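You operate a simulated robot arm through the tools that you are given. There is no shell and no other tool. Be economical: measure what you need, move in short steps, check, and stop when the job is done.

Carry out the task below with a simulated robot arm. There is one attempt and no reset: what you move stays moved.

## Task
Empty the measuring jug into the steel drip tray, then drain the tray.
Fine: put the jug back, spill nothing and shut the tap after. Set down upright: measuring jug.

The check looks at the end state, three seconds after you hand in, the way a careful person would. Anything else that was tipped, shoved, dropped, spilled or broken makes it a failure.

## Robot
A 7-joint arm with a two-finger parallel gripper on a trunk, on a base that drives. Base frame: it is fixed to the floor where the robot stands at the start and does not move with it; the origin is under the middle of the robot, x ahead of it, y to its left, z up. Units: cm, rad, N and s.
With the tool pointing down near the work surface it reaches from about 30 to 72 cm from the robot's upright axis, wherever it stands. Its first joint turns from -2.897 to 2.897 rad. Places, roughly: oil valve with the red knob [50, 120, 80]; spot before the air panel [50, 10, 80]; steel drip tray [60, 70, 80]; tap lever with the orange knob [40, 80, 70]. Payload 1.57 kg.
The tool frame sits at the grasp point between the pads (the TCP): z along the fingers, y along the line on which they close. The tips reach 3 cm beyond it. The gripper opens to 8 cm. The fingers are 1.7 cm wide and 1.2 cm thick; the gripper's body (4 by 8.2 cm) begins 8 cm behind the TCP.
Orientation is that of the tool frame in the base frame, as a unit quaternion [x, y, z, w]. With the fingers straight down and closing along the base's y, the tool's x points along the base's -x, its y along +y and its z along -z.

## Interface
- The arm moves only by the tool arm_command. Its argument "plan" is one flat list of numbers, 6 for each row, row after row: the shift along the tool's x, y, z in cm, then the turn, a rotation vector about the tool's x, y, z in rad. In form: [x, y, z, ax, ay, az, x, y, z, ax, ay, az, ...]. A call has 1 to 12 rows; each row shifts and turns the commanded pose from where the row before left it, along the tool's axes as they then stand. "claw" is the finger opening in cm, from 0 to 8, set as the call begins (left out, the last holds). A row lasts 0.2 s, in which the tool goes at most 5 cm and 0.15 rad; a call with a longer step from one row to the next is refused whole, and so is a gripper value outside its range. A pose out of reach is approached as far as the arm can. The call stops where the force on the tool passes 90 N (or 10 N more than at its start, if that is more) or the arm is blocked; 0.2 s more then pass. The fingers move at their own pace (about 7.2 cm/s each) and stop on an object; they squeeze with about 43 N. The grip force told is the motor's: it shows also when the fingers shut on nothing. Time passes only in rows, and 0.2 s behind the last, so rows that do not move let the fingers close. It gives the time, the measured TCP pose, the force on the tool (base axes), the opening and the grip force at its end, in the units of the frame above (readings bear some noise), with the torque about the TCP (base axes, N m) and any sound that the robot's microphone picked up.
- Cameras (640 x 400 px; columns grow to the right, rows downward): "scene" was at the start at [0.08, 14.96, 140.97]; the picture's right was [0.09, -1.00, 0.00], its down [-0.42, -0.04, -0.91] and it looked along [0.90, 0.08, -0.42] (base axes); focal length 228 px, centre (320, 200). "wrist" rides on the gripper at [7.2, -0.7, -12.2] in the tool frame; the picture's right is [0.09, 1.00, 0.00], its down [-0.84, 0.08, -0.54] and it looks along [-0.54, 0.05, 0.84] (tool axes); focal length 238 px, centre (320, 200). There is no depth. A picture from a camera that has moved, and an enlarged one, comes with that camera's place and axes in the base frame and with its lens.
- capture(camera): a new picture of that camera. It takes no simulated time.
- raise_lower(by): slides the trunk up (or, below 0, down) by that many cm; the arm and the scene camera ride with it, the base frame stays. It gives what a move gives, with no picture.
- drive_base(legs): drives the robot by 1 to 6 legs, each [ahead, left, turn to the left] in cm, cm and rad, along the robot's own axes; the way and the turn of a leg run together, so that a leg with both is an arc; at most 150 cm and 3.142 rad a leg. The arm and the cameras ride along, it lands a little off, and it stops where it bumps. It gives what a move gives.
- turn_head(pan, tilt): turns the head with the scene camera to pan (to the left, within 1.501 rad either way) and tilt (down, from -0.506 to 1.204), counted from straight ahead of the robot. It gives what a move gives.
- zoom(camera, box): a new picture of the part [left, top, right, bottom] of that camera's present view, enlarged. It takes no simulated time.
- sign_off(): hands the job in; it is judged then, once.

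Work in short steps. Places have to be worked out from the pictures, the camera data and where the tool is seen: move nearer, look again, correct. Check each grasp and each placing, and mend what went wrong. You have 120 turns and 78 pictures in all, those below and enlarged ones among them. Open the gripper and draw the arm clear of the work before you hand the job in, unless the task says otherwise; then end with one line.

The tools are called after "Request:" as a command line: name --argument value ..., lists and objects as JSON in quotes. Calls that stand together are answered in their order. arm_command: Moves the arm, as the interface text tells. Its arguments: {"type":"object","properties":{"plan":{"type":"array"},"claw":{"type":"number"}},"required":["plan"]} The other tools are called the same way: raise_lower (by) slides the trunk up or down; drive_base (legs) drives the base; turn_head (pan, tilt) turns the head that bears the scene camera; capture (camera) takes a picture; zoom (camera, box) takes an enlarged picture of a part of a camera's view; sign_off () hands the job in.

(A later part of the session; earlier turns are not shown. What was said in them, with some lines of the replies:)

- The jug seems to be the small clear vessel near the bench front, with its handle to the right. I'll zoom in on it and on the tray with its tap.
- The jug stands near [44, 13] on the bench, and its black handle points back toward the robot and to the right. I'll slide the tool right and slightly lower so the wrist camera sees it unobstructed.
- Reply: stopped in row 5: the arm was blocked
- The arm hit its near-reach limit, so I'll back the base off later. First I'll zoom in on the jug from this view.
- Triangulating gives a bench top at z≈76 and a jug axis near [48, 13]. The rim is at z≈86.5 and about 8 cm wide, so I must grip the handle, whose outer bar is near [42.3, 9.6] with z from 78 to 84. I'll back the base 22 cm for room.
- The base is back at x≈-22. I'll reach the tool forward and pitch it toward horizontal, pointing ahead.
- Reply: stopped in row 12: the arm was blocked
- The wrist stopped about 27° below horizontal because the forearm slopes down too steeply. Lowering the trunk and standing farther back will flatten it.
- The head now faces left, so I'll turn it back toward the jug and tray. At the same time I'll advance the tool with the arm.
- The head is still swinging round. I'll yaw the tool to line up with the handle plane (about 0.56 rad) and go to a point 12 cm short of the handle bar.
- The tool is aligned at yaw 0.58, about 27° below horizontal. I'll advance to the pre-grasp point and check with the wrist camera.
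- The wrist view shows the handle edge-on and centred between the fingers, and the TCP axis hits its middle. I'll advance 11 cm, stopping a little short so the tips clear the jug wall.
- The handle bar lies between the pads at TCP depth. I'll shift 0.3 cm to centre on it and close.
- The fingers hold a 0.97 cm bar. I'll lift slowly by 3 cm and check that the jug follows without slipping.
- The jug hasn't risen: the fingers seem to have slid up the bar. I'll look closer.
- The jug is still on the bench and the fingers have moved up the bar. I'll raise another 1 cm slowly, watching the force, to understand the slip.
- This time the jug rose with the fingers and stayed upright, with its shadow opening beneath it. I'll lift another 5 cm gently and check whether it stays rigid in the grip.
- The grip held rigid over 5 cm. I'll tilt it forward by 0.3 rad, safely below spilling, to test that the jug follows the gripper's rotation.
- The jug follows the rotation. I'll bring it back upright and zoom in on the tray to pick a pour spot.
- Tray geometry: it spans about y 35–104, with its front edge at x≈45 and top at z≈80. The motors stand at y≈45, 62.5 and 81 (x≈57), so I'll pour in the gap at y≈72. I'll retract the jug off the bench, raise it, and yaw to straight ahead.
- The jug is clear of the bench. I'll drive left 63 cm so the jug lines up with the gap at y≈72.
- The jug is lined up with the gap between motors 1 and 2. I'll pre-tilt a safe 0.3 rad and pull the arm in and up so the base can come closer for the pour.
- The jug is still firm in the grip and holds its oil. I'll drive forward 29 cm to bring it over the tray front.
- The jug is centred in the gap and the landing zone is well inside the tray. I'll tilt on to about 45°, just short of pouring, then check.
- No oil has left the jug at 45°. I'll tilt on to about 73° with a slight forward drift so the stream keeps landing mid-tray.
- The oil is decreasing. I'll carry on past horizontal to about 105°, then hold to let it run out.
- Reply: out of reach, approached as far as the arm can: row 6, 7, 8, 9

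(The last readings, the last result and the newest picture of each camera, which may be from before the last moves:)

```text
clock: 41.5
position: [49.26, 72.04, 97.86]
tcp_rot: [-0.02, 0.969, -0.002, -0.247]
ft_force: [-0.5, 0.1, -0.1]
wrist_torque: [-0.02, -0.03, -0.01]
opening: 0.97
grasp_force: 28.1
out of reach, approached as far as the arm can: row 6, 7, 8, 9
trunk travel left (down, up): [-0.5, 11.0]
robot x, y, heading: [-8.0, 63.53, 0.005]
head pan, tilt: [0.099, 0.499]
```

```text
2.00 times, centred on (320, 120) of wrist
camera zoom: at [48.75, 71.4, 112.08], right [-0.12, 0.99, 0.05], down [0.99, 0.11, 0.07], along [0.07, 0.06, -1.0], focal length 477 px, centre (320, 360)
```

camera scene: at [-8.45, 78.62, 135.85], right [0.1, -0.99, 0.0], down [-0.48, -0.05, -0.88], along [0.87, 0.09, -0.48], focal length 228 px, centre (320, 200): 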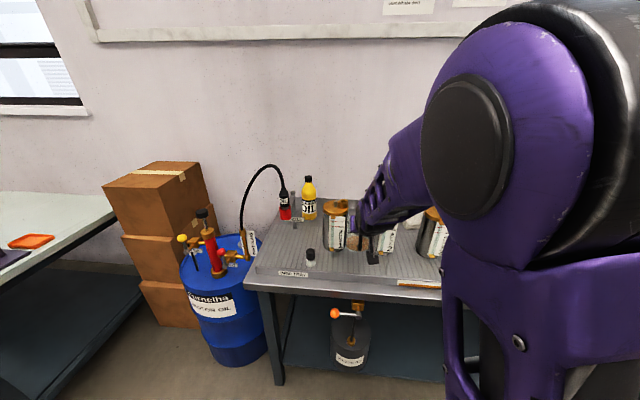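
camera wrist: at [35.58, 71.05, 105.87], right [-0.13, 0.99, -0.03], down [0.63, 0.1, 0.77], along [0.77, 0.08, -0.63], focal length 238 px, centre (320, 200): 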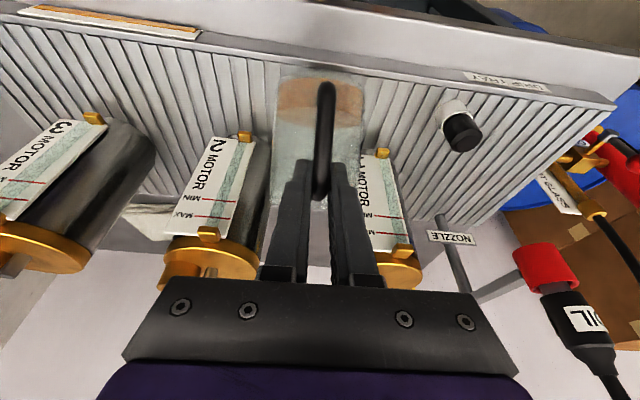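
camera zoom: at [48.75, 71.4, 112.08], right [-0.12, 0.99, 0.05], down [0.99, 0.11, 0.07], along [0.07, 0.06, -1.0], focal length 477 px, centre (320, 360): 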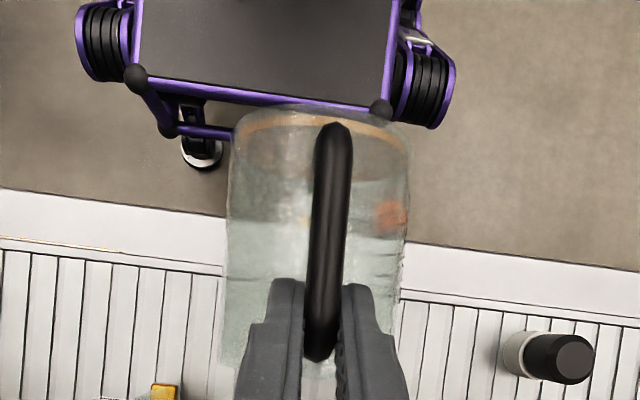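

Only a thin film remains at about 92°, where reach ran out. I'll drive 5 cm closer so I can tilt further.

Request:
drive_base --legs '[[5, 0, 0]]'

Request:
arm_command --plan '[0.2, 0, 0.4, 0, 0.06, 0, 0.2, 0, 0.4, 0, 0.06, 0, 0.2, 0, 0.4, 0, 0.06, 0, 0.2, 0, 0.4, 0, 0.06, 0, 0.2, 0, 0.4, 0, 0.06, 0, 0, 0, 0, 0, 0.06, 0, 0, 0, 0, 0, 0, 0, 0, 0, 0, 0, 0, 0, 0, 0, 0, 0, 0, 0, 0, 0, 0, 0, 0, 0]'

Request:
zoom --camera "scene" --box '[270, 170, 450, 300]'

Request:
zoom --camera "wrist" --box '[200, 20, 440, 220]'

```text
clock: 42.4
position: [54.32, 72.19, 97.8]
tcp_rot: [-0.019, 0.969, -0.002, -0.248]
ft_force: [-0.5, -0.1, -0.6]
wrist_torque: [0.01, -0.04, 0.03]
opening: 0.96
grasp_force: 27.8
trunk travel left (down, up): [-0.5, 11.0]
robot x, y, heading: [-3.35, 63.96, 0.001]
head pan, tilt: [0.099, 0.499]
```

```text
clock: 44.6
position: [54.12, 72.11, 97.87]
tcp_rot: [-0.02, 0.969, -0.002, -0.248]
ft_force: [0.2, 0.4, -0.5]
wrist_torque: [0.02, -0.04, 0.01]
opening: 0.98
grasp_force: 27.9
out of reach, approached as far as the arm can: row 1, 2, 3, 4, 5, 6
trunk travel left (down, up): [-0.5, 11.0]
robot x, y, heading: [-3.59, 63.79, 0.005]
head pan, tilt: [0.099, 0.499]
```

```text
3.08 times, centred on (360, 235) of scene
camera zoom: at [-3.42, 78.64, 135.85], right [0.1, -0.99, 0.0], down [-0.48, -0.05, -0.88], along [0.87, 0.09, -0.48], focal length 700 px, centre (197, 92)
```

zoom: 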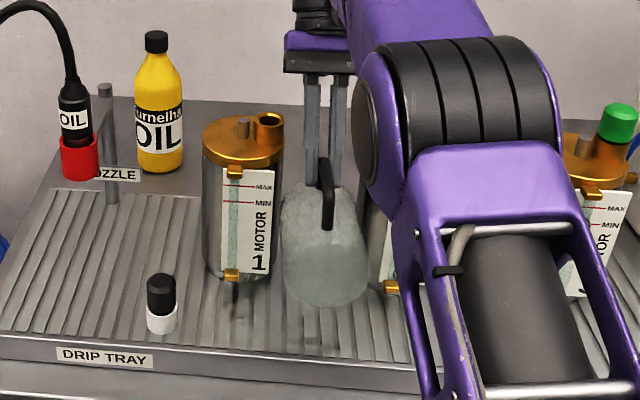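

```text
2.00 times, centred on (320, 120) of wrist
camera zoom: at [53.77, 71.43, 112.08], right [-0.12, 0.99, 0.05], down [0.99, 0.11, 0.07], along [0.07, 0.06, -1.0], focal length 477 px, centre (320, 360)
```

zoom: 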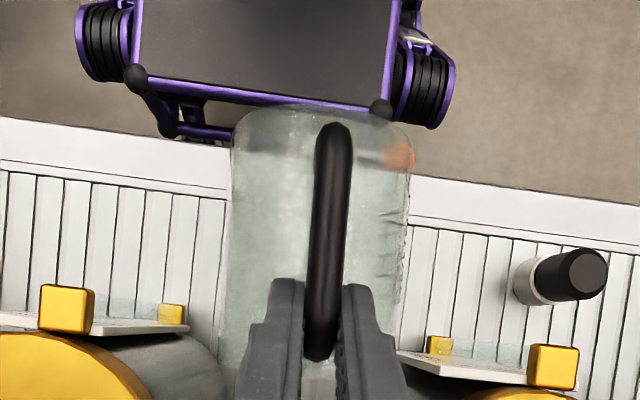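

The jug is empty. I'll back the base off, then bring the jug upright in free air in front of the bench.

Request:
drive_base --legs '[[-33, 0, 0]]'

Request:
arm_command --plan '[0, 0, 0, 0, -0.1, 0, 0, 0, 0, 0, -0.1, 0, 0, 0, 0, 0, -0.1, 0, 0, 0, 0, 0, -0.1, 0, 0, 0, 0, 0, -0.1, 0, 0, 0, 0, 0, -0.1, 0, 0, 0, 0, 0, -0.1, 0, 0, 0, 0, 0, -0.1, 0, 0, 0, 0, 0, -0.1, 0, 0, 0, 0, 0, -0.1, 0]'

Request:
zoom --camera "scene" --box '[200, 150, 460, 330]'

```text
clock: 46.8
position: [21.22, 71.84, 97.86]
tcp_rot: [-0.017, 0.969, -0.002, -0.248]
ft_force: [-0.3, -0.7, 0.9]
wrist_torque: [-0.02, -0.04, -0.03]
opening: 0.99
grasp_force: 27.7
trunk travel left (down, up): [-0.5, 11.0]
robot x, y, heading: [-36.11, 63.25, 0.002]
head pan, tilt: [0.099, 0.499]
```

```text
clock: 49.0
position: [21.26, 72.03, 97.96]
tcp_rot: [-0.016, 0.969, 0.008, 0.247]
ft_force: [0.0, -1.0, 0.1]
wrist_torque: [0.04, 0.02, -0.03]
opening: 0.97
grasp_force: 27.8
trunk travel left (down, up): [-0.5, 11.0]
robot x, y, heading: [-36.4, 63.62, 0.002]
head pan, tilt: [0.099, 0.499]
```

```text
2.22 times, centred on (330, 240) of scene
camera zoom: at [-36.45, 78.57, 135.85], right [0.1, -0.99, 0.0], down [-0.48, -0.05, -0.88], along [0.87, 0.09, -0.48], focal length 505 px, centre (298, 111)
```

zoom: 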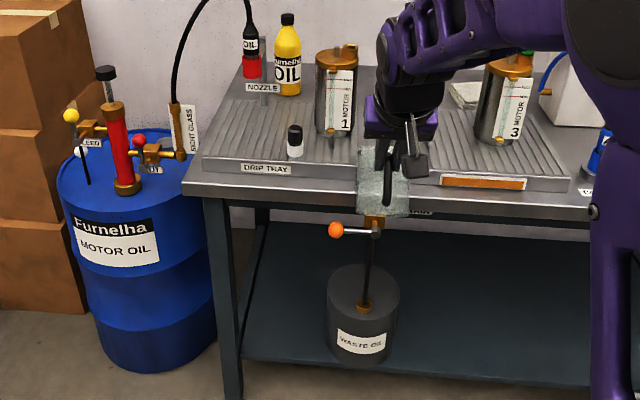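

The tap lever is visible now and the tray gauge reads higher, with nothing spilled. I'll finish uprighting the jug while extending slightly forward.

Request:
arm_command --plan '[-1.3, 0, 0.8, 0, -0.098, 0, -1.2, 0, 0.95, 0, -0.098, 0, -1.1, 0, 1.05, 0, -0.098, 0, -1.0, 0, 1.15, 0, -0.098, 0, -0.9, 0, 1.25, 0, -0.098, 0, -0.8, 0, 1.3, 0, -0.098, 0]'

Request:
drive_base --legs '[[0, -63.2, 0]]'

Request:
capture --camera "wrist"

```text
clock: 50.4
position: [30.39, 72.32, 97.39]
tcp_rot: [-0.013, 0.856, 0.012, 0.517]
ft_force: [0.3, -0.7, -0.3]
wrist_torque: [0.0, 0.05, 0.01]
opening: 0.98
grasp_force: 28.5
trunk travel left (down, up): [-0.5, 11.0]
robot x, y, heading: [-36.3, 63.68, -0.0]
head pan, tilt: [0.099, 0.499]
```

```text
clock: 56.9
position: [30.21, 8.78, 97.44]
tcp_rot: [-0.01, 0.856, 0.01, 0.517]
ft_force: [0.3, 0.0, -0.3]
wrist_torque: [0.0, 0.06, -0.01]
opening: 0.96
grasp_force: 28.3
trunk travel left (down, up): [-0.5, 11.0]
robot x, y, heading: [-36.47, 0.71, -0.009]
head pan, tilt: [0.099, 0.499]
```

```text
36 pictures are left
camera wrist: at [16.05, 7.79, 96.75], right [-0.07, 0.99, -0.08], down [-0.09, 0.07, 0.99], along [0.99, 0.08, 0.09], focal length 238 px, centre (320, 200)
```

wrist: 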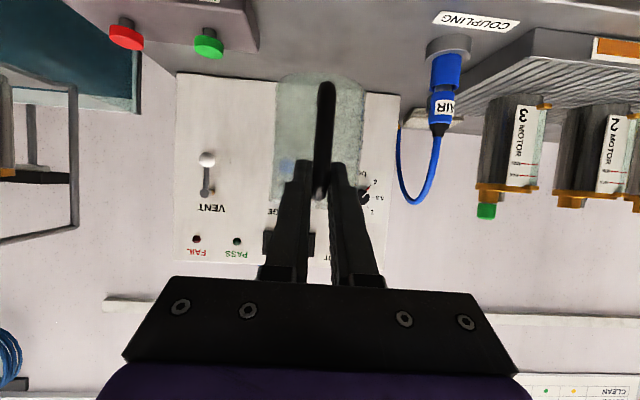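

The jug is upright in the grip and clear of everything. I'll restore the original handle yaw and move above its original spot, stopping about 2.5 cm up.

Request:
arm_command --plan '[0, 0, 0, -0.0816, 0, -0.0427, 0, 0, 0, -0.0816, 0, -0.0427, 0, 0, 0, -0.0816, 0, -0.0427, 0, 0, 0, -0.0816, 0, -0.0427, 0, 0, 0, -0.0816, 0, -0.0427, 0, 0, 0, -0.0816, 0, -0.0427, 0.8, -1.03, 2.2, 0, 0, 0, 0.8, -1.03, 2.2, 0, 0, 0, 0.8, -1.03, 2.2, 0, 0, 0, 0.8, -1.03, 2.2, 0, 0, 0, 0.8, -1.03, 2.2, 0, 0, 0, 0.8, -1.03, 2.2, 0, 0, 0]'

Request:
zoom --camera "scene" --box '[320, 180, 400, 240]'

```text
clock: 59.5
position: [41.52, 9.0, 86.92]
tcp_rot: [-0.244, 0.82, 0.151, 0.496]
ft_force: [-1.0, -0.6, -0.8]
wrist_torque: [-0.05, 0.05, -0.01]
opening: 1.0
grasp_force: 28.0
trunk travel left (down, up): [-0.5, 11.0]
robot x, y, heading: [-36.42, 0.55, -0.008]
head pan, tilt: [0.099, 0.499]
```

```text
6.67 times, centred on (360, 210) of scene
camera zoom: at [-36.54, 15.55, 135.85], right [0.09, -1.0, 0.0], down [-0.48, -0.04, -0.88], along [0.87, 0.08, -0.48], focal length 1516 px, centre (53, 133)
```

zoom: 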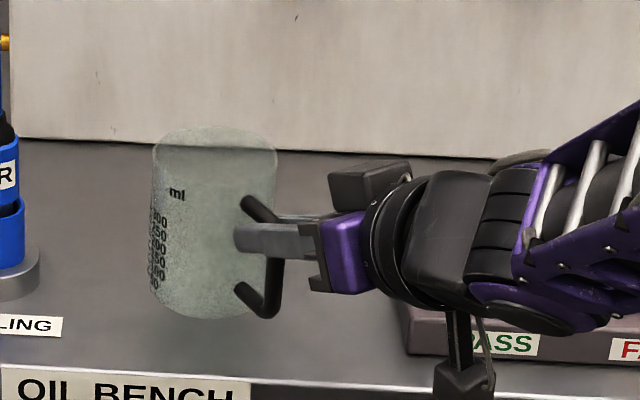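

The jug hovers just above the bench. I'll lower it gently by 2.1 cm and read the force.

Request:
arm_command --plan '[0.266, 0, 0.139, 0, 0, 0, 0.266, 0, 0.139, 0, 0, 0, 0.266, 0, 0.139, 0, 0, 0, 0.266, 0, 0.139, 0, 0, 0, 0.266, 0, 0.139, 0, 0, 0, 0.266, 0, 0.139, 0, 0, 0, 0.266, 0, 0.139, 0, 0, 0]'

Request:
arm_command --plan '[0.133, 0, 0.07, 0, 0, 0, 0.133, 0, 0.07, 0, 0, 0]'

Request:
zoom --camera "scene" --box '[320, 180, 400, 240]'

```text
clock: 61.1
position: [41.54, 8.9, 84.96]
tcp_rot: [-0.245, 0.82, 0.152, 0.494]
ft_force: [-0.4, 0.2, -1.7]
wrist_torque: [-0.04, 0.05, -0.01]
opening: 0.94
grasp_force: 27.8
trunk travel left (down, up): [-0.5, 11.0]
robot x, y, heading: [-36.27, 0.72, -0.008]
head pan, tilt: [0.099, 0.499]
```

```text
clock: 61.7
position: [41.55, 8.83, 84.52]
tcp_rot: [-0.243, 0.82, 0.151, 0.496]
ft_force: [0.4, 0.1, -0.2]
wrist_torque: [-0.05, 0.06, 0.02]
opening: 0.98
grasp_force: 28.4
trunk travel left (down, up): [-0.5, 11.0]
robot x, y, heading: [-36.69, 0.49, -0.01]
head pan, tilt: [0.099, 0.499]
```

```text
6.67 times, centred on (360, 210) of scene
camera zoom: at [-36.52, 15.55, 135.85], right [0.09, -1.0, 0.0], down [-0.48, -0.04, -0.88], along [0.87, 0.08, -0.48], focal length 1516 px, centre (53, 133)
```

zoom: 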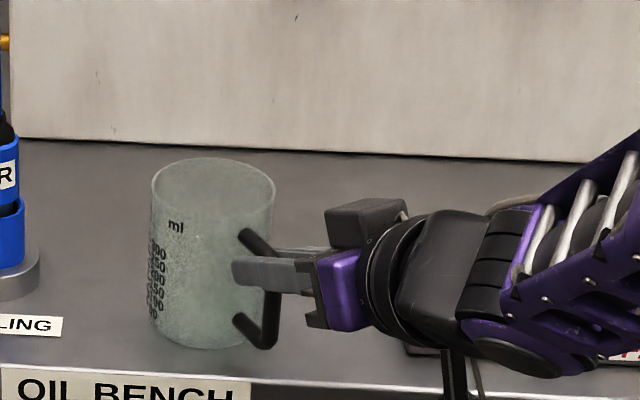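

It isn't clearly resting yet. I'll lower further in 0.15 cm steps, watching the force.

Request:
arm_command --plan '[0.133, 0, 0.07, 0, 0, 0, 0, 0, 0, 0, 0, 0]'

Request:
arm_command --plan '[0.133, 0, 0.07, 0, 0, 0, 0, 0, 0, 0, 0, 0]'

Request:
arm_command --plan '[0.133, 0, 0.07, 0, 0, 0, 0, 0, 0, 0, 0, 0]'

Request:
zoom --camera "scene" --box '[320, 180, 400, 240]'

```text
clock: 62.3
position: [41.52, 8.87, 84.58]
tcp_rot: [-0.243, 0.82, 0.151, 0.496]
ft_force: [0.2, 0.8, 1.6]
wrist_torque: [0.02, -0.08, 0.04]
opening: 0.99
grasp_force: 27.6
trunk travel left (down, up): [-0.5, 11.0]
robot x, y, heading: [-36.69, 0.58, -0.002]
head pan, tilt: [0.099, 0.499]
```

```text
clock: 62.9
position: [41.52, 8.95, 84.44]
tcp_rot: [-0.244, 0.819, 0.152, 0.497]
ft_force: [-1.3, 0.1, 4.5]
wrist_torque: [0.23, -0.46, 0.04]
opening: 0.99
grasp_force: 27.8
trunk travel left (down, up): [-0.5, 11.0]
robot x, y, heading: [-36.39, 0.56, -0.01]
head pan, tilt: [0.099, 0.499]
```

```text
clock: 63.5
position: [41.54, 9.02, 84.47]
tcp_rot: [-0.244, 0.818, 0.152, 0.498]
ft_force: [-2.0, -1.5, 11.6]
wrist_torque: [0.36, -0.58, -0.01]
opening: 0.95
grasp_force: 27.7
trunk travel left (down, up): [-0.5, 11.0]
robot x, y, heading: [-36.7, 0.6, -0.005]
head pan, tilt: [0.099, 0.499]
```

```text
6.67 times, centred on (360, 210) of scene
camera zoom: at [-36.66, 15.52, 135.86], right [0.09, -1.0, 0.0], down [-0.48, -0.04, -0.88], along [0.87, 0.08, -0.48], focal length 1516 px, centre (53, 133)
```

zoom: 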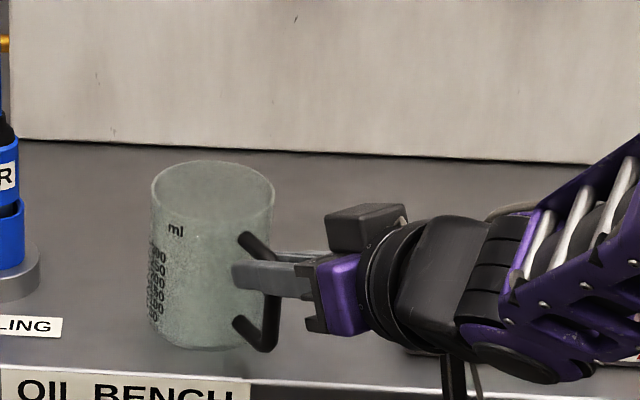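

The jug is on the bench at 11.6 N. I'll relax upward by 0.35 cm, then open the gripper.

Request:
arm_command --plan '[-0.15, 0, -0.08, 0, 0, 0, -0.15, 0, -0.08, 0, 0, 0]'

Request:
arm_command --plan '[0, 0, 0, 0, 0, 0, 0, 0, 0, 0, 0, 0, 0, 0, 0, 0, 0, 0]' --claw 4

Request:
capture --camera "wrist"

Request:
zoom --camera "scene" --box '[320, 180, 400, 240]'

```text
clock: 64.1
position: [41.45, 8.95, 84.32]
tcp_rot: [-0.244, 0.82, 0.151, 0.495]
ft_force: [0.9, 0.6, 3.5]
wrist_torque: [0.26, -0.44, 0.01]
opening: 0.98
grasp_force: 28.1
trunk travel left (down, up): [-0.5, 11.0]
robot x, y, heading: [-36.42, 0.74, -0.006]
head pan, tilt: [0.099, 0.499]
```

```text
clock: 64.9
position: [41.57, 8.94, 84.56]
tcp_rot: [-0.244, 0.82, 0.151, 0.495]
ft_force: [-0.2, 0.6, 0.4]
wrist_torque: [-0.01, -0.03, 0.01]
opening: 4.01
grasp_force: 0.1
trunk travel left (down, up): [-0.5, 11.0]
robot x, y, heading: [-36.44, 0.51, -0.006]
head pan, tilt: [0.099, 0.499]
```

```text
32 pictures are left
camera wrist: at [29.96, 0.63, 83.77], right [-0.58, 0.81, -0.07], down [-0.12, 0.01, 0.99], along [0.8, 0.59, 0.09], focal length 238 px, centre (320, 200)
```

wrist: 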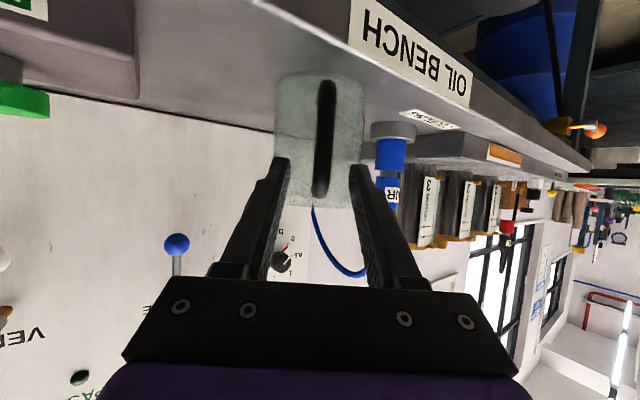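

```text
6.67 times, centred on (360, 210) of scene
camera zoom: at [-36.53, 15.55, 135.85], right [0.09, -1.0, 0.0], down [-0.48, -0.04, -0.88], along [0.87, 0.08, -0.48], focal length 1516 px, centre (53, 133)
```

zoom: 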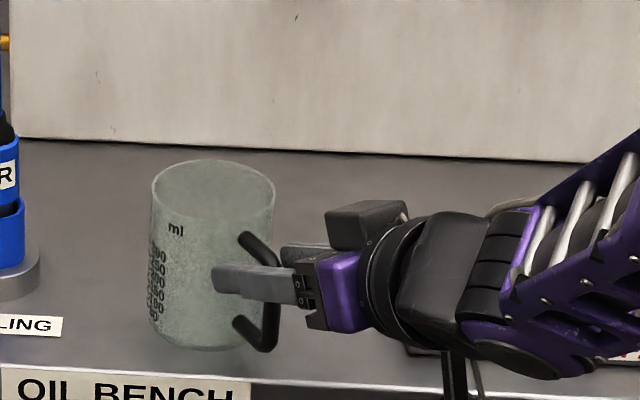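

The jug stands free and upright at its original place. I'll withdraw straight back along the tool axis.

Request:
arm_command --plan '[0, 0, -2, 0, 0, 0, 0, 0, -3, 0, 0, 0, 0, 0, -3, 0, 0, 0, 0, 0, -4, 0, 0, 0, 0, 0, -4, 0, 0, 0]'

Request:
capture --camera "scene"

```text
clock: 66.1
position: [29.62, 1.07, 91.78]
tcp_rot: [-0.243, 0.82, 0.151, 0.496]
ft_force: [0.3, 0.5, -0.6]
wrist_torque: [0.03, -0.02, 0.01]
opening: 4.03
grasp_force: 0.1
trunk travel left (down, up): [-0.5, 11.0]
robot x, y, heading: [-36.36, 0.63, -0.008]
head pan, tilt: [0.099, 0.499]
```

```text
30 pictures are left
camera scene: at [-36.5, 15.56, 135.84], right [0.09, -1.0, 0.0], down [-0.48, -0.04, -0.88], along [0.87, 0.08, -0.48], focal length 228 px, centre (320, 200)
```

scene: 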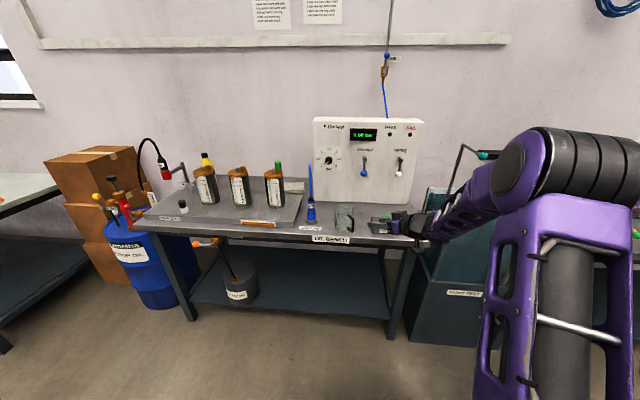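

The jug is back in place and the arm is clear. The tap knob triangulates to about [37.8, 78.3, 69.4], with its lever running from a pivot near y≈71. I'll straighten the tool, close the fingers into a poker, and drive left to the tap.

Request:
arm_command --plan '[0, 0, -2, 0.0816, 0, 0.0427, 0, 0, -2, 0.0816, 0, 0.0427, 0, 0, 0, 0.0816, 0, 0.0427, 0, 0, 0, 0.0816, 0, 0.0427, 0, 0, 0, 0.0816, 0, 0.0427, 0, 0, 0, 0.0816, 0, 0.0427, 0, 0, 0, 0, 0.08, 0, 0, 0, 0, 0, 0.08, 0]' --claw 0

Request:
drive_base --legs '[[0, 78, 0]]'

Request:
capture --camera "scene"

Request:
capture --camera "wrist"

```text
clock: 67.9
position: [26.56, -0.77, 93.72]
tcp_rot: [-0.012, 0.894, 0.009, 0.447]
ft_force: [-0.3, 0.7, -0.4]
wrist_torque: [0.01, 0.0, -0.02]
opening: 0.03
grasp_force: 21.3
trunk travel left (down, up): [-0.5, 11.0]
robot x, y, heading: [-36.54, 0.54, -0.007]
head pan, tilt: [0.099, 0.499]
```

```text
clock: 75.8
position: [27.37, 76.8, 93.68]
tcp_rot: [-0.01, 0.895, 0.009, 0.446]
ft_force: [-1.1, -0.3, 0.7]
wrist_torque: [0.0, -0.01, -0.02]
opening: 0.0
grasp_force: 21.8
trunk travel left (down, up): [-0.5, 11.0]
robot x, y, heading: [-35.72, 78.97, -0.011]
head pan, tilt: [0.099, 0.499]
```

```text
29 pictures are left
camera scene: at [-35.69, 93.52, 135.85], right [0.09, -1.0, 0.0], down [-0.48, -0.04, -0.88], along [0.87, 0.08, -0.48], focal length 228 px, centre (320, 200)
```

scene: 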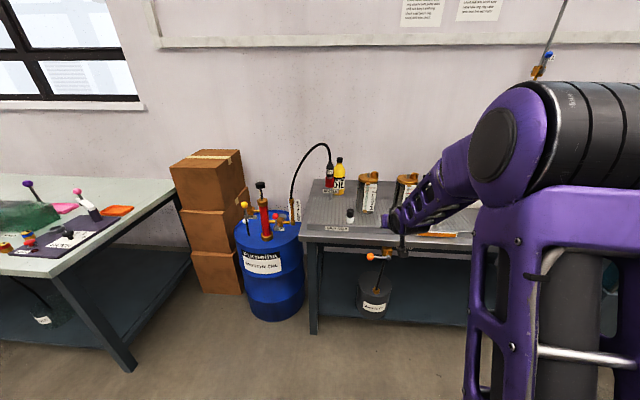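

```text
28 pictures are left
camera wrist: at [13.25, 75.89, 95.32], right [-0.08, 0.99, -0.07], down [0.07, 0.07, 0.99], along [0.99, 0.07, -0.07], focal length 238 px, centre (320, 200)
```

wrist: 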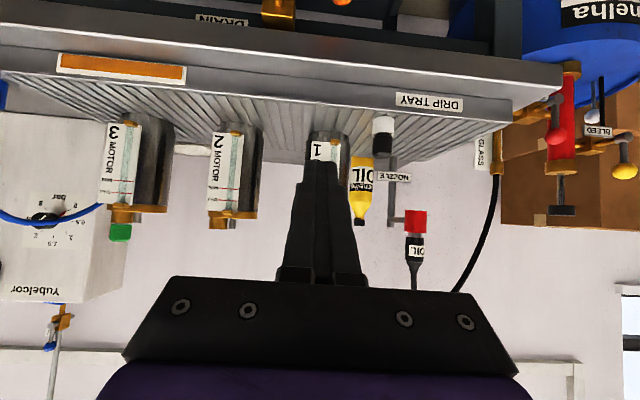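

The poker is nearly in line with the tap. I'll lower it in front of the bench to view the knob at close range.

Request:
arm_command --plan '[3.3, 0.34, 1.95, 0, 0, 0, 3.3, 0.34, 1.95, 0, 0, 0, 3.3, 0.34, 1.95, 0, 0, 0, 3.3, 0.34, 1.95, 0, 0, 0, 3.3, 0.34, 1.95, 0, 0, 0]'

Request:
capture --camera "wrist"

Request:
zoom --camera "scene" --box '[320, 210, 440, 300]'

```text
clock: 77.0
position: [25.12, 78.69, 74.68]
tcp_rot: [-0.009, 0.895, 0.008, 0.447]
ft_force: [0.3, -0.6, 0.6]
wrist_torque: [-0.01, -0.03, -0.01]
opening: 0.0
grasp_force: 21.8
trunk travel left (down, up): [-0.5, 11.0]
robot x, y, heading: [-35.66, 78.19, -0.013]
head pan, tilt: [0.099, 0.499]
```

```text
27 pictures are left
camera wrist: at [11.0, 77.7, 76.27], right [-0.08, 0.99, -0.07], down [0.07, 0.07, 1.0], along [0.99, 0.07, -0.07], focal length 238 px, centre (320, 200)
```

wrist: 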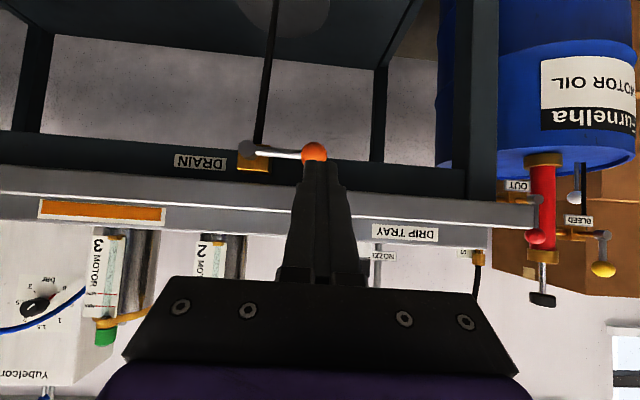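

```text
4.44 times, centred on (380, 255) of scene
camera zoom: at [-35.71, 93.52, 135.85], right [0.09, -1.0, 0.0], down [-0.48, -0.04, -0.88], along [0.87, 0.08, -0.48], focal length 1011 px, centre (53, -44)
```

zoom: 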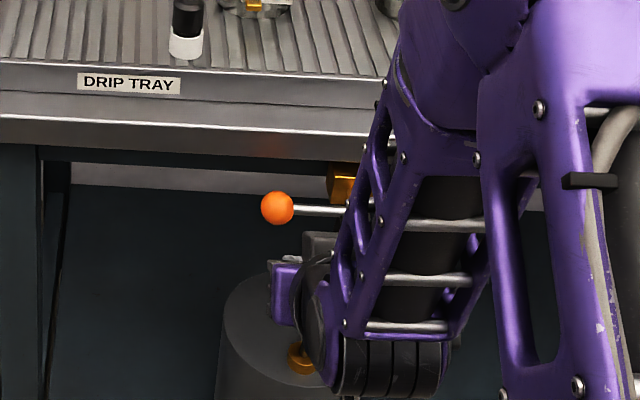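

Knob centre is about [38, 78.7, 68.8], radius 1.4, with the pivot near y≈70.9. I'll slide the closed fingertips out over the knob.

Request:
arm_command --plan '[-2.2, 0, 2.95, 0, 0, 0, -2.2, 0, 2.95, 0, 0, 0, -2.2, 0, 2.95, 0, 0, 0]'

Request:
capture --camera "wrist"

Request:
zoom --camera "scene" --box '[320, 210, 440, 300]'

```text
clock: 77.8
position: [36.35, 78.79, 74.64]
tcp_rot: [-0.009, 0.894, 0.008, 0.448]
ft_force: [0.0, 0.0, -0.1]
wrist_torque: [0.01, 0.02, 0.02]
opening: 0.0
grasp_force: 21.4
trunk travel left (down, up): [-0.5, 11.0]
robot x, y, heading: [-35.83, 78.48, -0.013]
head pan, tilt: [0.099, 0.499]
```

```text
25 pictures are left
camera wrist: at [22.13, 77.94, 76.21], right [-0.08, 0.99, -0.07], down [0.07, 0.07, 0.99], along [0.99, 0.07, -0.07], focal length 238 px, centre (320, 200)
```

wrist: 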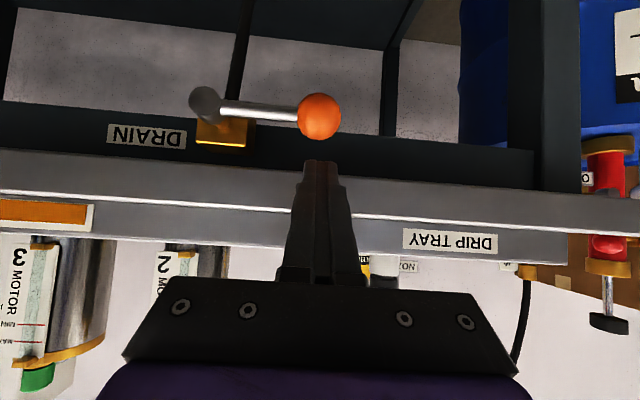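

```text
4.44 times, centred on (380, 255) of scene
camera zoom: at [-35.71, 93.52, 135.85], right [0.09, -1.0, 0.0], down [-0.48, -0.04, -0.88], along [0.87, 0.08, -0.48], focal length 1011 px, centre (53, -44)
```

zoom: 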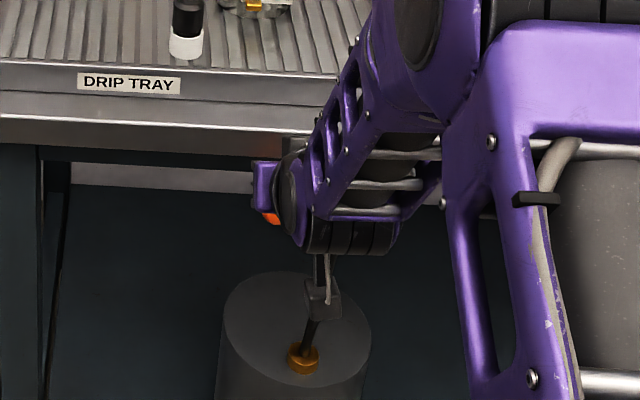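

The knob is just beyond and below the tips. I'll advance 0.8 cm, then press down on it along the start of its arc (about 15°).

Request:
arm_command --plan '[-0.48, 0, 0.64, 0, 0, 0, 0.8, -0.05, 0.6, 0, 0, 0, 0.8, -0.05, 0.6, 0, 0, 0, 0.8, 0.2, 0.6, 0, 0, 0, 0.8, 0.2, 0.6, 0, 0, 0]'

Request:
capture --camera "wrist"

```text
clock: 79.0
position: [37.0, 79.17, 70.62]
tcp_rot: [-0.008, 0.895, 0.007, 0.446]
ft_force: [0.2, -0.2, 0.6]
wrist_torque: [0.02, -0.01, 0.01]
opening: 0.0
grasp_force: 21.1
trunk travel left (down, up): [-0.5, 11.0]
robot x, y, heading: [-35.59, 78.48, -0.013]
head pan, tilt: [0.099, 0.499]
```

```text
23 pictures are left
camera wrist: at [22.94, 78.26, 72.24], right [-0.08, 0.99, -0.07], down [0.07, 0.07, 0.99], along [0.99, 0.07, -0.07], focal length 238 px, centre (320, 200)
```

wrist: 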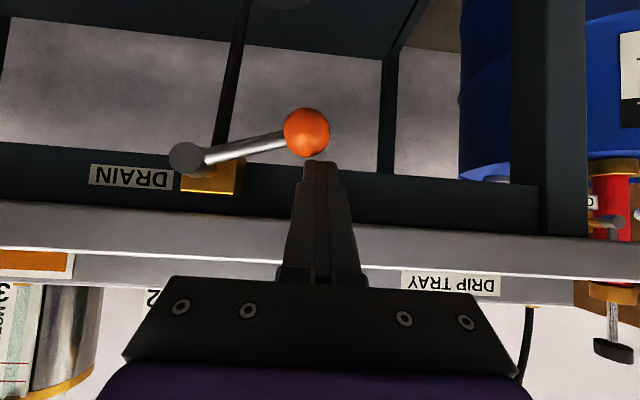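

The lever is turning down under the fingertips with little force. I'll continue along the arc.

Request:
arm_command --plan '[0.86, -0.05, 0.65, 0, 0, 0, 0.86, -0.05, 0.65, 0, 0, 0, 0.82, -0.35, 0.62, 0, 0, 0, 0.82, -0.35, 0.62, 0, 0, 0, 0.72, -0.58, 0.54, 0, 0, 0, 0.72, -0.58, 0.54, 0, 0, 0]'

Request:
capture --camera "wrist"

```text
clock: 80.4
position: [37.03, 77.23, 64.5]
tcp_rot: [-0.007, 0.895, 0.008, 0.446]
ft_force: [0.6, -0.2, 0.4]
wrist_torque: [-0.01, 0.02, -0.02]
opening: 0.01
grasp_force: 20.8
trunk travel left (down, up): [-0.5, 11.0]
robot x, y, heading: [-35.62, 78.47, -0.014]
head pan, tilt: [0.099, 0.499]
```

```text
22 pictures are left
camera wrist: at [22.96, 76.31, 66.16], right [-0.08, 0.99, -0.07], down [0.07, 0.07, 0.99], along [0.99, 0.07, -0.07], focal length 238 px, centre (320, 200)
```

wrist: 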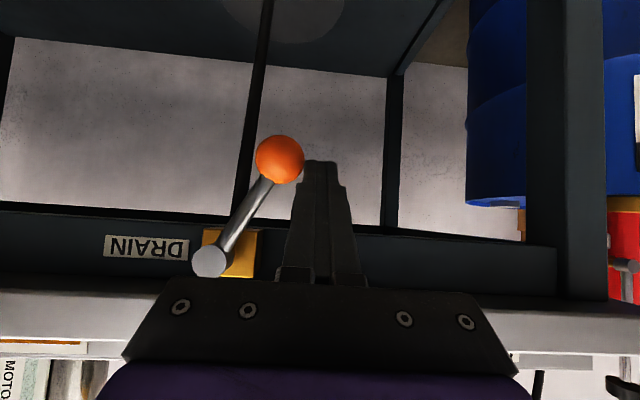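

The lever is at about 60°. I'll push on to vertical, in line with the pipe.

Request:
arm_command --plan '[0.58, -0.82, 0.43, 0, 0, 0, 0.58, -0.82, 0.43, 0, 0, 0, 0.36, -0.95, 0.27, 0, 0, 0, 0.36, -0.95, 0.27, 0, 0, 0, 0, -0.3, 0, 0, 0, 0]'

Request:
capture --camera "wrist"

```text
clock: 81.6
position: [37.14, 73.57, 62.26]
tcp_rot: [-0.009, 0.895, 0.009, 0.447]
ft_force: [-0.2, 6.4, 2.0]
wrist_torque: [0.05, -0.02, 0.07]
opening: 0.0
grasp_force: 21.3
trunk travel left (down, up): [-0.5, 11.0]
robot x, y, heading: [-35.89, 78.91, -0.005]
head pan, tilt: [0.099, 0.499]
```

```text
21 pictures are left
camera wrist: at [23.05, 72.66, 63.87], right [-0.08, 0.99, -0.07], down [0.07, 0.07, 1.0], along [0.99, 0.07, -0.07], focal length 238 px, centre (320, 200)
```

wrist: 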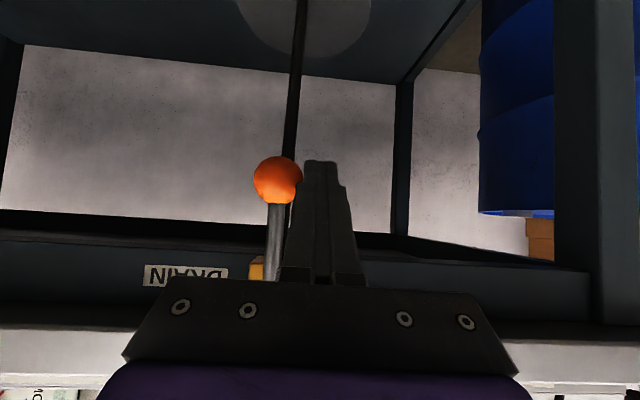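

The lever is vertical and against its stop (6 N). I'll back the poker off, move it to the other side of the knob, and check the gauge while the tray drains.

Request:
arm_command --plan '[0, 0.5, 0, 0, 0, 0, 1.8, 0, -2.4, 0, 0, 0, 1.8, 0, -2.4, 0, 0, 0, 0, -2.5, 0, 0, 0, 0, 0, -2.5, 0, 0, 0, 0, 0, -2.6, 0, 0, 0, 0, 0, 0, 0, 0, 0, 0, 0, 0, 0, 0, 0, 0, 0, 0, 0, 0, 0, 0, 0, 0, 0, 0, 0, 0, 0, 0, 0, 0, 0, 0]'

Request:
capture --camera "scene"

Request:
capture --camera "wrist"

```text
clock: 84.0
position: [31.32, 66.25, 62.22]
tcp_rot: [-0.008, 0.895, 0.008, 0.446]
ft_force: [-0.7, 0.3, -0.5]
wrist_torque: [0.01, 0.0, -0.05]
opening: 0.02
grasp_force: 21.5
trunk travel left (down, up): [-0.5, 11.0]
robot x, y, heading: [-36.08, 78.57, -0.013]
head pan, tilt: [0.099, 0.499]
```

```text
20 pictures are left
camera scene: at [-35.69, 93.52, 135.85], right [0.09, -1.0, 0.0], down [-0.48, -0.04, -0.88], along [0.87, 0.08, -0.48], focal length 228 px, centre (320, 200)
```

scene: 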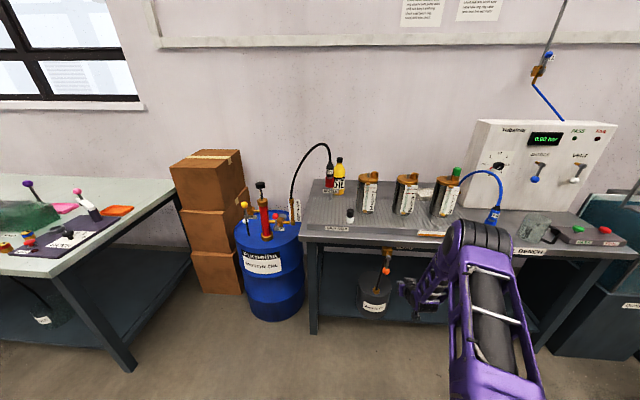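

```text
19 pictures are left
camera wrist: at [17.17, 65.3, 63.78], right [-0.08, 0.99, -0.07], down [0.07, 0.07, 0.99], along [0.99, 0.07, -0.07], focal length 238 px, centre (320, 200)
```

wrist: 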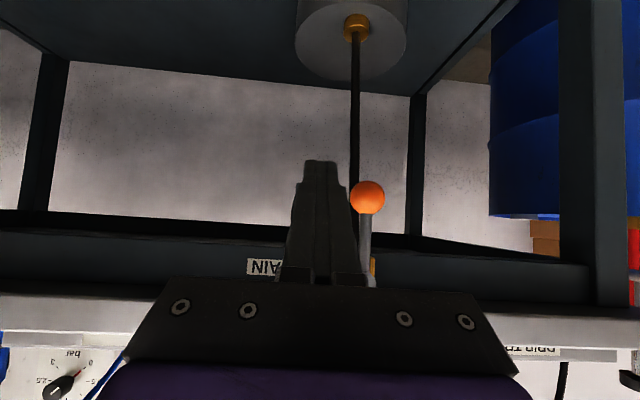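

Zooming in on the gauge, the valve and the jug's appearance.

Request:
zoom --camera "scene" --box '[360, 190, 480, 290]'

Request:
zoom --camera "scene" --box '[480, 190, 580, 260]'

```text
4.00 times, centred on (420, 240) of scene
camera zoom: at [-35.69, 93.52, 135.85], right [0.09, -1.0, 0.0], down [-0.48, -0.04, -0.88], along [0.87, 0.08, -0.48], focal length 910 px, centre (-80, 40)
```

zoom: 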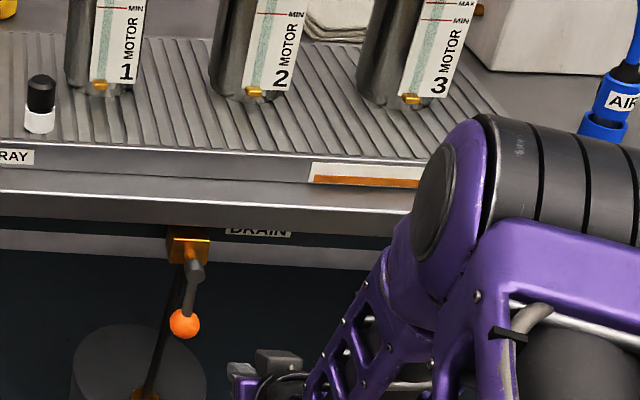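

```text
5.71 times, centred on (530, 225) of scene
camera zoom: at [-35.69, 93.52, 135.85], right [0.09, -1.0, 0.0], down [-0.48, -0.04, -0.88], along [0.87, 0.08, -0.48], focal length 1300 px, centre (-880, 57)
```

zoom: 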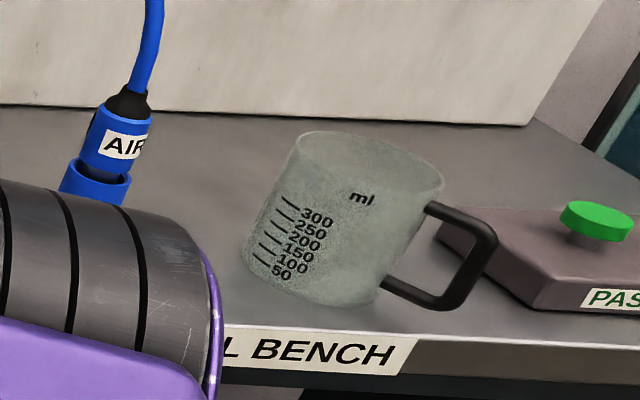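

The tap is open and the gauge is falling; the jug is upright. I'll wait for the tray to drain.

Request:
arm_command --plan '[0, 0, 0, 0, 0, 0, 0, 0, 0, 0, 0, 0, 0, 0, 0, 0, 0, 0, 0, 0, 0, 0, 0, 0, 0, 0, 0, 0, 0, 0, 0, 0, 0, 0, 0, 0, 0, 0, 0, 0, 0, 0, 0, 0, 0, 0, 0, 0, 0, 0, 0, 0, 0, 0, 0, 0, 0, 0, 0, 0, 0, 0, 0, 0, 0, 0, 0, 0, 0, 0, 0, 0]'

Request:
arm_command --plan '[0, 0, 0, 0, 0, 0, 0, 0, 0, 0, 0, 0, 0, 0, 0, 0, 0, 0, 0, 0, 0, 0, 0, 0, 0, 0, 0, 0, 0, 0, 0, 0, 0, 0, 0, 0, 0, 0, 0, 0, 0, 0, 0, 0, 0, 0, 0, 0, 0, 0, 0, 0, 0, 0, 0, 0, 0, 0, 0, 0, 0, 0, 0, 0, 0, 0, 0, 0, 0, 0, 0, 0]'

Request:
zoom --camera "scene" --box '[360, 190, 480, 290]'

```text
clock: 86.6
position: [31.22, 66.3, 62.25]
tcp_rot: [-0.009, 0.895, 0.009, 0.446]
ft_force: [-0.2, 0.8, -0.2]
wrist_torque: [-0.02, 0.0, -0.02]
opening: 0.01
grasp_force: 21.4
trunk travel left (down, up): [-0.5, 11.0]
robot x, y, heading: [-35.74, 78.34, -0.013]
head pan, tilt: [0.099, 0.499]
```

```text
clock: 89.2
position: [31.35, 66.18, 62.12]
tcp_rot: [-0.008, 0.894, 0.008, 0.447]
ft_force: [-0.4, -0.4, -0.4]
wrist_torque: [0.02, -0.01, 0.0]
opening: 0.0
grasp_force: 21.7
trunk travel left (down, up): [-0.5, 11.0]
robot x, y, heading: [-35.87, 78.51, -0.016]
head pan, tilt: [0.099, 0.499]
```

```text
4.00 times, centred on (420, 240) of scene
camera zoom: at [-35.69, 93.52, 135.85], right [0.09, -1.0, 0.0], down [-0.48, -0.04, -0.88], along [0.87, 0.08, -0.48], focal length 910 px, centre (-80, 40)
```

zoom: 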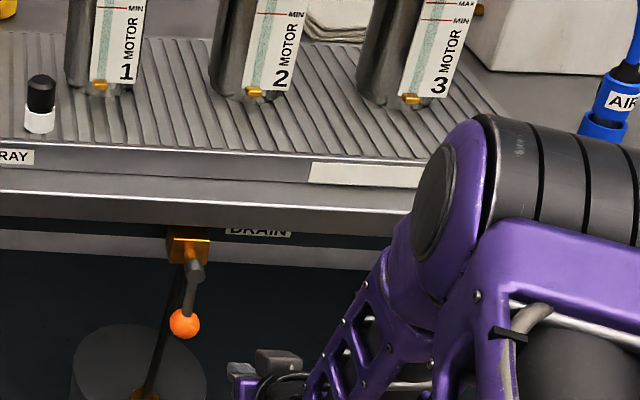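

The gauge is empty. I'll wait a moment longer for residue, then bring the poker forward on the right of the knob and push the lever back left and up.

Request:
arm_command --plan '[0, 0, 0, 0, 0, 0, 0, 0, 0, 0, 0, 0, 0, 0, 0, 0, 0, 0, 0, 0, 0, 0, 0, 0, 0, 0, 0, 0, 0, 0, 0, 0, 0, 0, 0, 0, 0, 0, 0, 0, 0, 0, 0, 0, 0, 0, 0, 0, 0, 0, 0, 0, 0, 0, 0, 0, 0, 0, 0, 0, -1.75, 0, 2.33, 0, 0, 0, -1.75, 0, 2.33, 0, 0, 0]'

Request:
arm_command --plan '[0, 1, 0, 0, 0, 0, 0, 1, 0, 0, 0, 0, 0.16, 1.05, 0.12, 0, 0, 0, 0.16, 1.05, 0.12, 0, 0, 0, -0.05, 1.08, -0.04, 0, 0, 0, -0.05, 1.08, -0.04, 0, 0, 0, -0.28, 1.03, -0.21, 0, 0, 0, -0.28, 1.03, -0.21, 0, 0, 0]'

Request:
capture --camera "wrist"

```text
clock: 91.8
position: [37.17, 66.38, 62.25]
tcp_rot: [-0.009, 0.894, 0.008, 0.447]
ft_force: [-0.2, 0.0, -0.1]
wrist_torque: [-0.04, -0.03, -0.01]
opening: 0.0
grasp_force: 21.2
trunk travel left (down, up): [-0.5, 11.0]
robot x, y, heading: [-35.99, 78.31, -0.012]
head pan, tilt: [0.099, 0.499]
```

```text
clock: 93.6
position: [36.91, 74.7, 62.78]
tcp_rot: [-0.009, 0.895, 0.009, 0.446]
ft_force: [-0.4, 0.5, -1.1]
wrist_torque: [0.02, 0.0, -0.01]
opening: 0.0
grasp_force: 21.8
trunk travel left (down, up): [-0.5, 11.0]
robot x, y, heading: [-35.77, 78.38, -0.013]
head pan, tilt: [0.099, 0.499]
```

```text
15 pictures are left
camera wrist: at [22.8, 73.77, 64.3], right [-0.08, 0.99, -0.07], down [0.07, 0.07, 1.0], along [0.99, 0.07, -0.07], focal length 238 px, centre (320, 200)
```

wrist: 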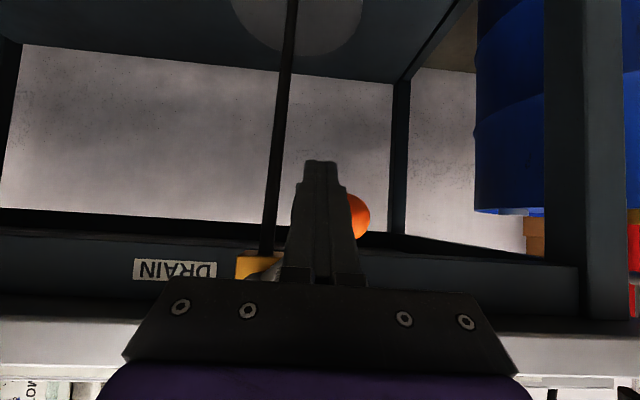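

The lever is coming back up at about 45°. I'll continue the arc to horizontal with a slight overshoot onto the stop.

Request:
arm_command --plan '[-0.48, 0.88, -0.36, 0, 0, 0, -0.48, 0.88, -0.36, 0, 0, 0, -0.64, 0.7, -0.48, 0, 0, 0, -0.64, 0.7, -0.48, 0, 0, 0, -0.72, 0.48, -0.54, 0, 0, 0, -0.72, 0.48, -0.54, 0, 0, 0]'

Request:
arm_command --plan '[-0.24, 0, -0.18, 0, 0, 0, 0, 0, 0, 0, 0, 0]'

Request:
zoom --camera "scene" --box '[340, 210, 460, 300]'

```text
clock: 95.0
position: [36.85, 78.73, 67.21]
tcp_rot: [-0.009, 0.894, 0.008, 0.447]
ft_force: [-0.8, 0.2, -0.5]
wrist_torque: [0.0, 0.01, 0.0]
opening: 0.01
grasp_force: 21.5
trunk travel left (down, up): [-0.5, 11.0]
robot x, y, heading: [-35.67, 78.43, -0.013]
head pan, tilt: [0.099, 0.499]
```

```text
clock: 95.6
position: [36.79, 78.73, 67.37]
tcp_rot: [-0.008, 0.896, 0.008, 0.444]
ft_force: [-3.3, 1.9, -7.5]
wrist_torque: [0.05, 0.0, 0.05]
opening: 0.02
grasp_force: 20.9
trunk travel left (down, up): [-0.5, 11.0]
robot x, y, heading: [-35.82, 78.6, -0.015]
head pan, tilt: [0.099, 0.499]
```

```text
4.44 times, centred on (400, 255) of scene
camera zoom: at [-35.64, 93.53, 135.84], right [0.09, -1.0, 0.0], down [-0.48, -0.04, -0.88], along [0.87, 0.08, -0.48], focal length 1011 px, centre (-36, -44)
```

zoom: 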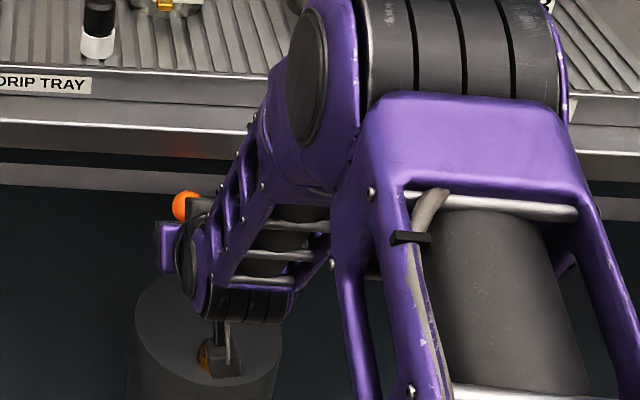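

A firm 7.5 N reaction shows the lever is on its closed stop. I'll press slightly more, then drop off and retreat.

Request:
arm_command --plan '[-0.24, 0, -0.18, 0, 0, 0, 0, 0, 0, 0, 0, 0]'

Request:
arm_command --plan '[0.7, 0, 0.52, 0, 0, 0, 0.7, 0, 0.52, 0, 0, 0, 2.4, 0, -3.2, 0, 0, 0, 2.4, 0, -3.2, 0, 0, 0, 2.4, 0, -3.2, 0, 0, 0]'

Request:
capture --camera "wrist"

```text
clock: 96.2
position: [36.7, 78.77, 67.48]
tcp_rot: [-0.008, 0.896, 0.007, 0.443]
ft_force: [-8.1, 1.6, -20.8]
wrist_torque: [0.17, 0.17, 0.2]
opening: 0.0
grasp_force: 20.9
trunk travel left (down, up): [-0.5, 11.0]
robot x, y, heading: [-35.75, 78.27, -0.01]
head pan, tilt: [0.099, 0.499]
```

```text
clock: 97.4
position: [24.89, 78.43, 66.16]
tcp_rot: [-0.009, 0.895, 0.008, 0.447]
ft_force: [-0.5, 0.9, 0.3]
wrist_torque: [-0.03, -0.01, 0.01]
opening: 0.0
grasp_force: 21.6
trunk travel left (down, up): [-0.5, 11.0]
robot x, y, heading: [-35.71, 78.35, -0.011]
head pan, tilt: [0.099, 0.499]
```

```text
13 pictures are left
camera wrist: at [10.73, 77.52, 67.79], right [-0.08, 0.99, -0.07], down [0.07, 0.07, 1.0], along [0.99, 0.07, -0.07], focal length 238 px, centre (320, 200)
```

wrist: 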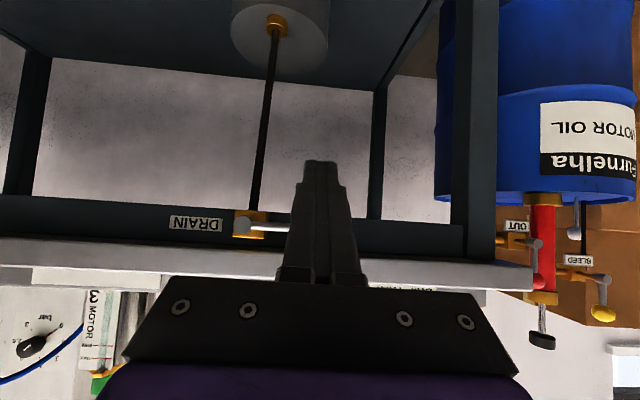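

The lever is horizontal again. I'll open the gripper, draw the arm back and up, and take a final look at everything.

Request:
arm_command --plan '[0, 0, -4, 0, 0, 0, 0, 0, -4, 0, 0, 0, -3, -3, 0, 0, 0, 0, -3, -3, 0, 0, 0, 0, -3, -3, 0, 0, 0, 0, -3, -3, 0, 0, 0, 0]' --claw 6

Request:
drive_base --legs '[[-15, 0, 0]]'

Request:
capture --camera "scene"

Request:
zoom --camera "scene" --box '[300, 180, 460, 300]'

Request:
zoom --camera "scene" --box '[440, 180, 560, 260]'

```text
clock: 98.8
position: [26.02, 66.33, 80.49]
tcp_rot: [-0.009, 0.894, 0.008, 0.447]
ft_force: [-0.5, -0.3, -0.9]
wrist_torque: [0.01, 0.02, 0.0]
opening: 5.99
grasp_force: 0.0
trunk travel left (down, up): [-0.5, 11.0]
robot x, y, heading: [-35.46, 78.6, -0.011]
head pan, tilt: [0.099, 0.499]
```

```text
clock: 100.2
position: [11.07, 66.62, 80.37]
tcp_rot: [-0.008, 0.895, 0.008, 0.447]
ft_force: [-0.7, 0.8, -1.2]
wrist_torque: [-0.02, -0.01, 0.03]
opening: 5.99
grasp_force: 0.0
trunk travel left (down, up): [-0.5, 11.0]
robot x, y, heading: [-51.33, 78.63, -0.013]
head pan, tilt: [0.099, 0.499]
```

```text
12 pictures are left
camera scene: at [-50.6, 93.71, 135.85], right [0.09, -1.0, 0.0], down [-0.48, -0.04, -0.88], along [0.87, 0.08, -0.48], focal length 228 px, centre (320, 200)
```

scene: 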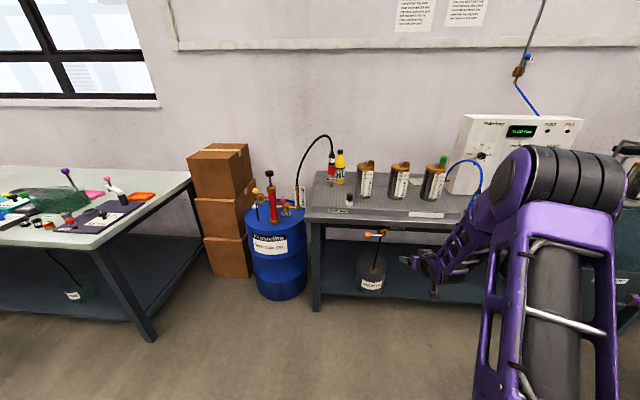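

```text
3.33 times, centred on (380, 240) of scene
camera zoom: at [-50.6, 93.71, 135.85], right [0.09, -1.0, 0.0], down [-0.48, -0.04, -0.88], along [0.87, 0.08, -0.48], focal length 758 px, centre (120, 67)
```

zoom: 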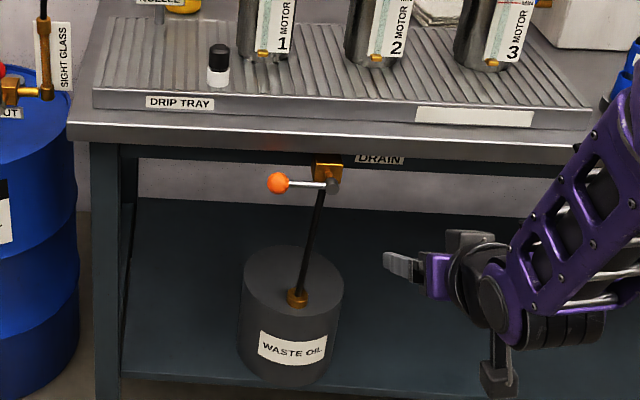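

```text
5.00 times, centred on (500, 220) of scene
camera zoom: at [-50.6, 93.71, 135.85], right [0.09, -1.0, 0.0], down [-0.48, -0.04, -0.88], along [0.87, 0.08, -0.48], focal length 1137 px, centre (-580, 100)
```

zoom: 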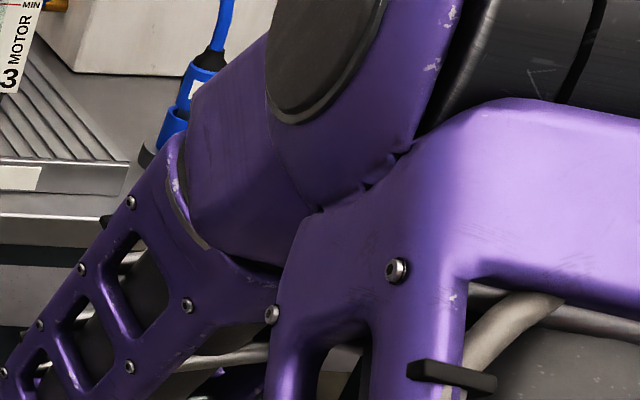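

The gauge is empty, the tap lever is shut, the tray and motors are undisturbed, and the jug was last seen upright in its place. I'm handing in.

Request:
sign_off

```text
The job is handed in.
```

I emptied the measuring jug into the drip tray and set it back upright in its place. I then drained the tray until its gauge read empty, shut the tap, and saw no spills.
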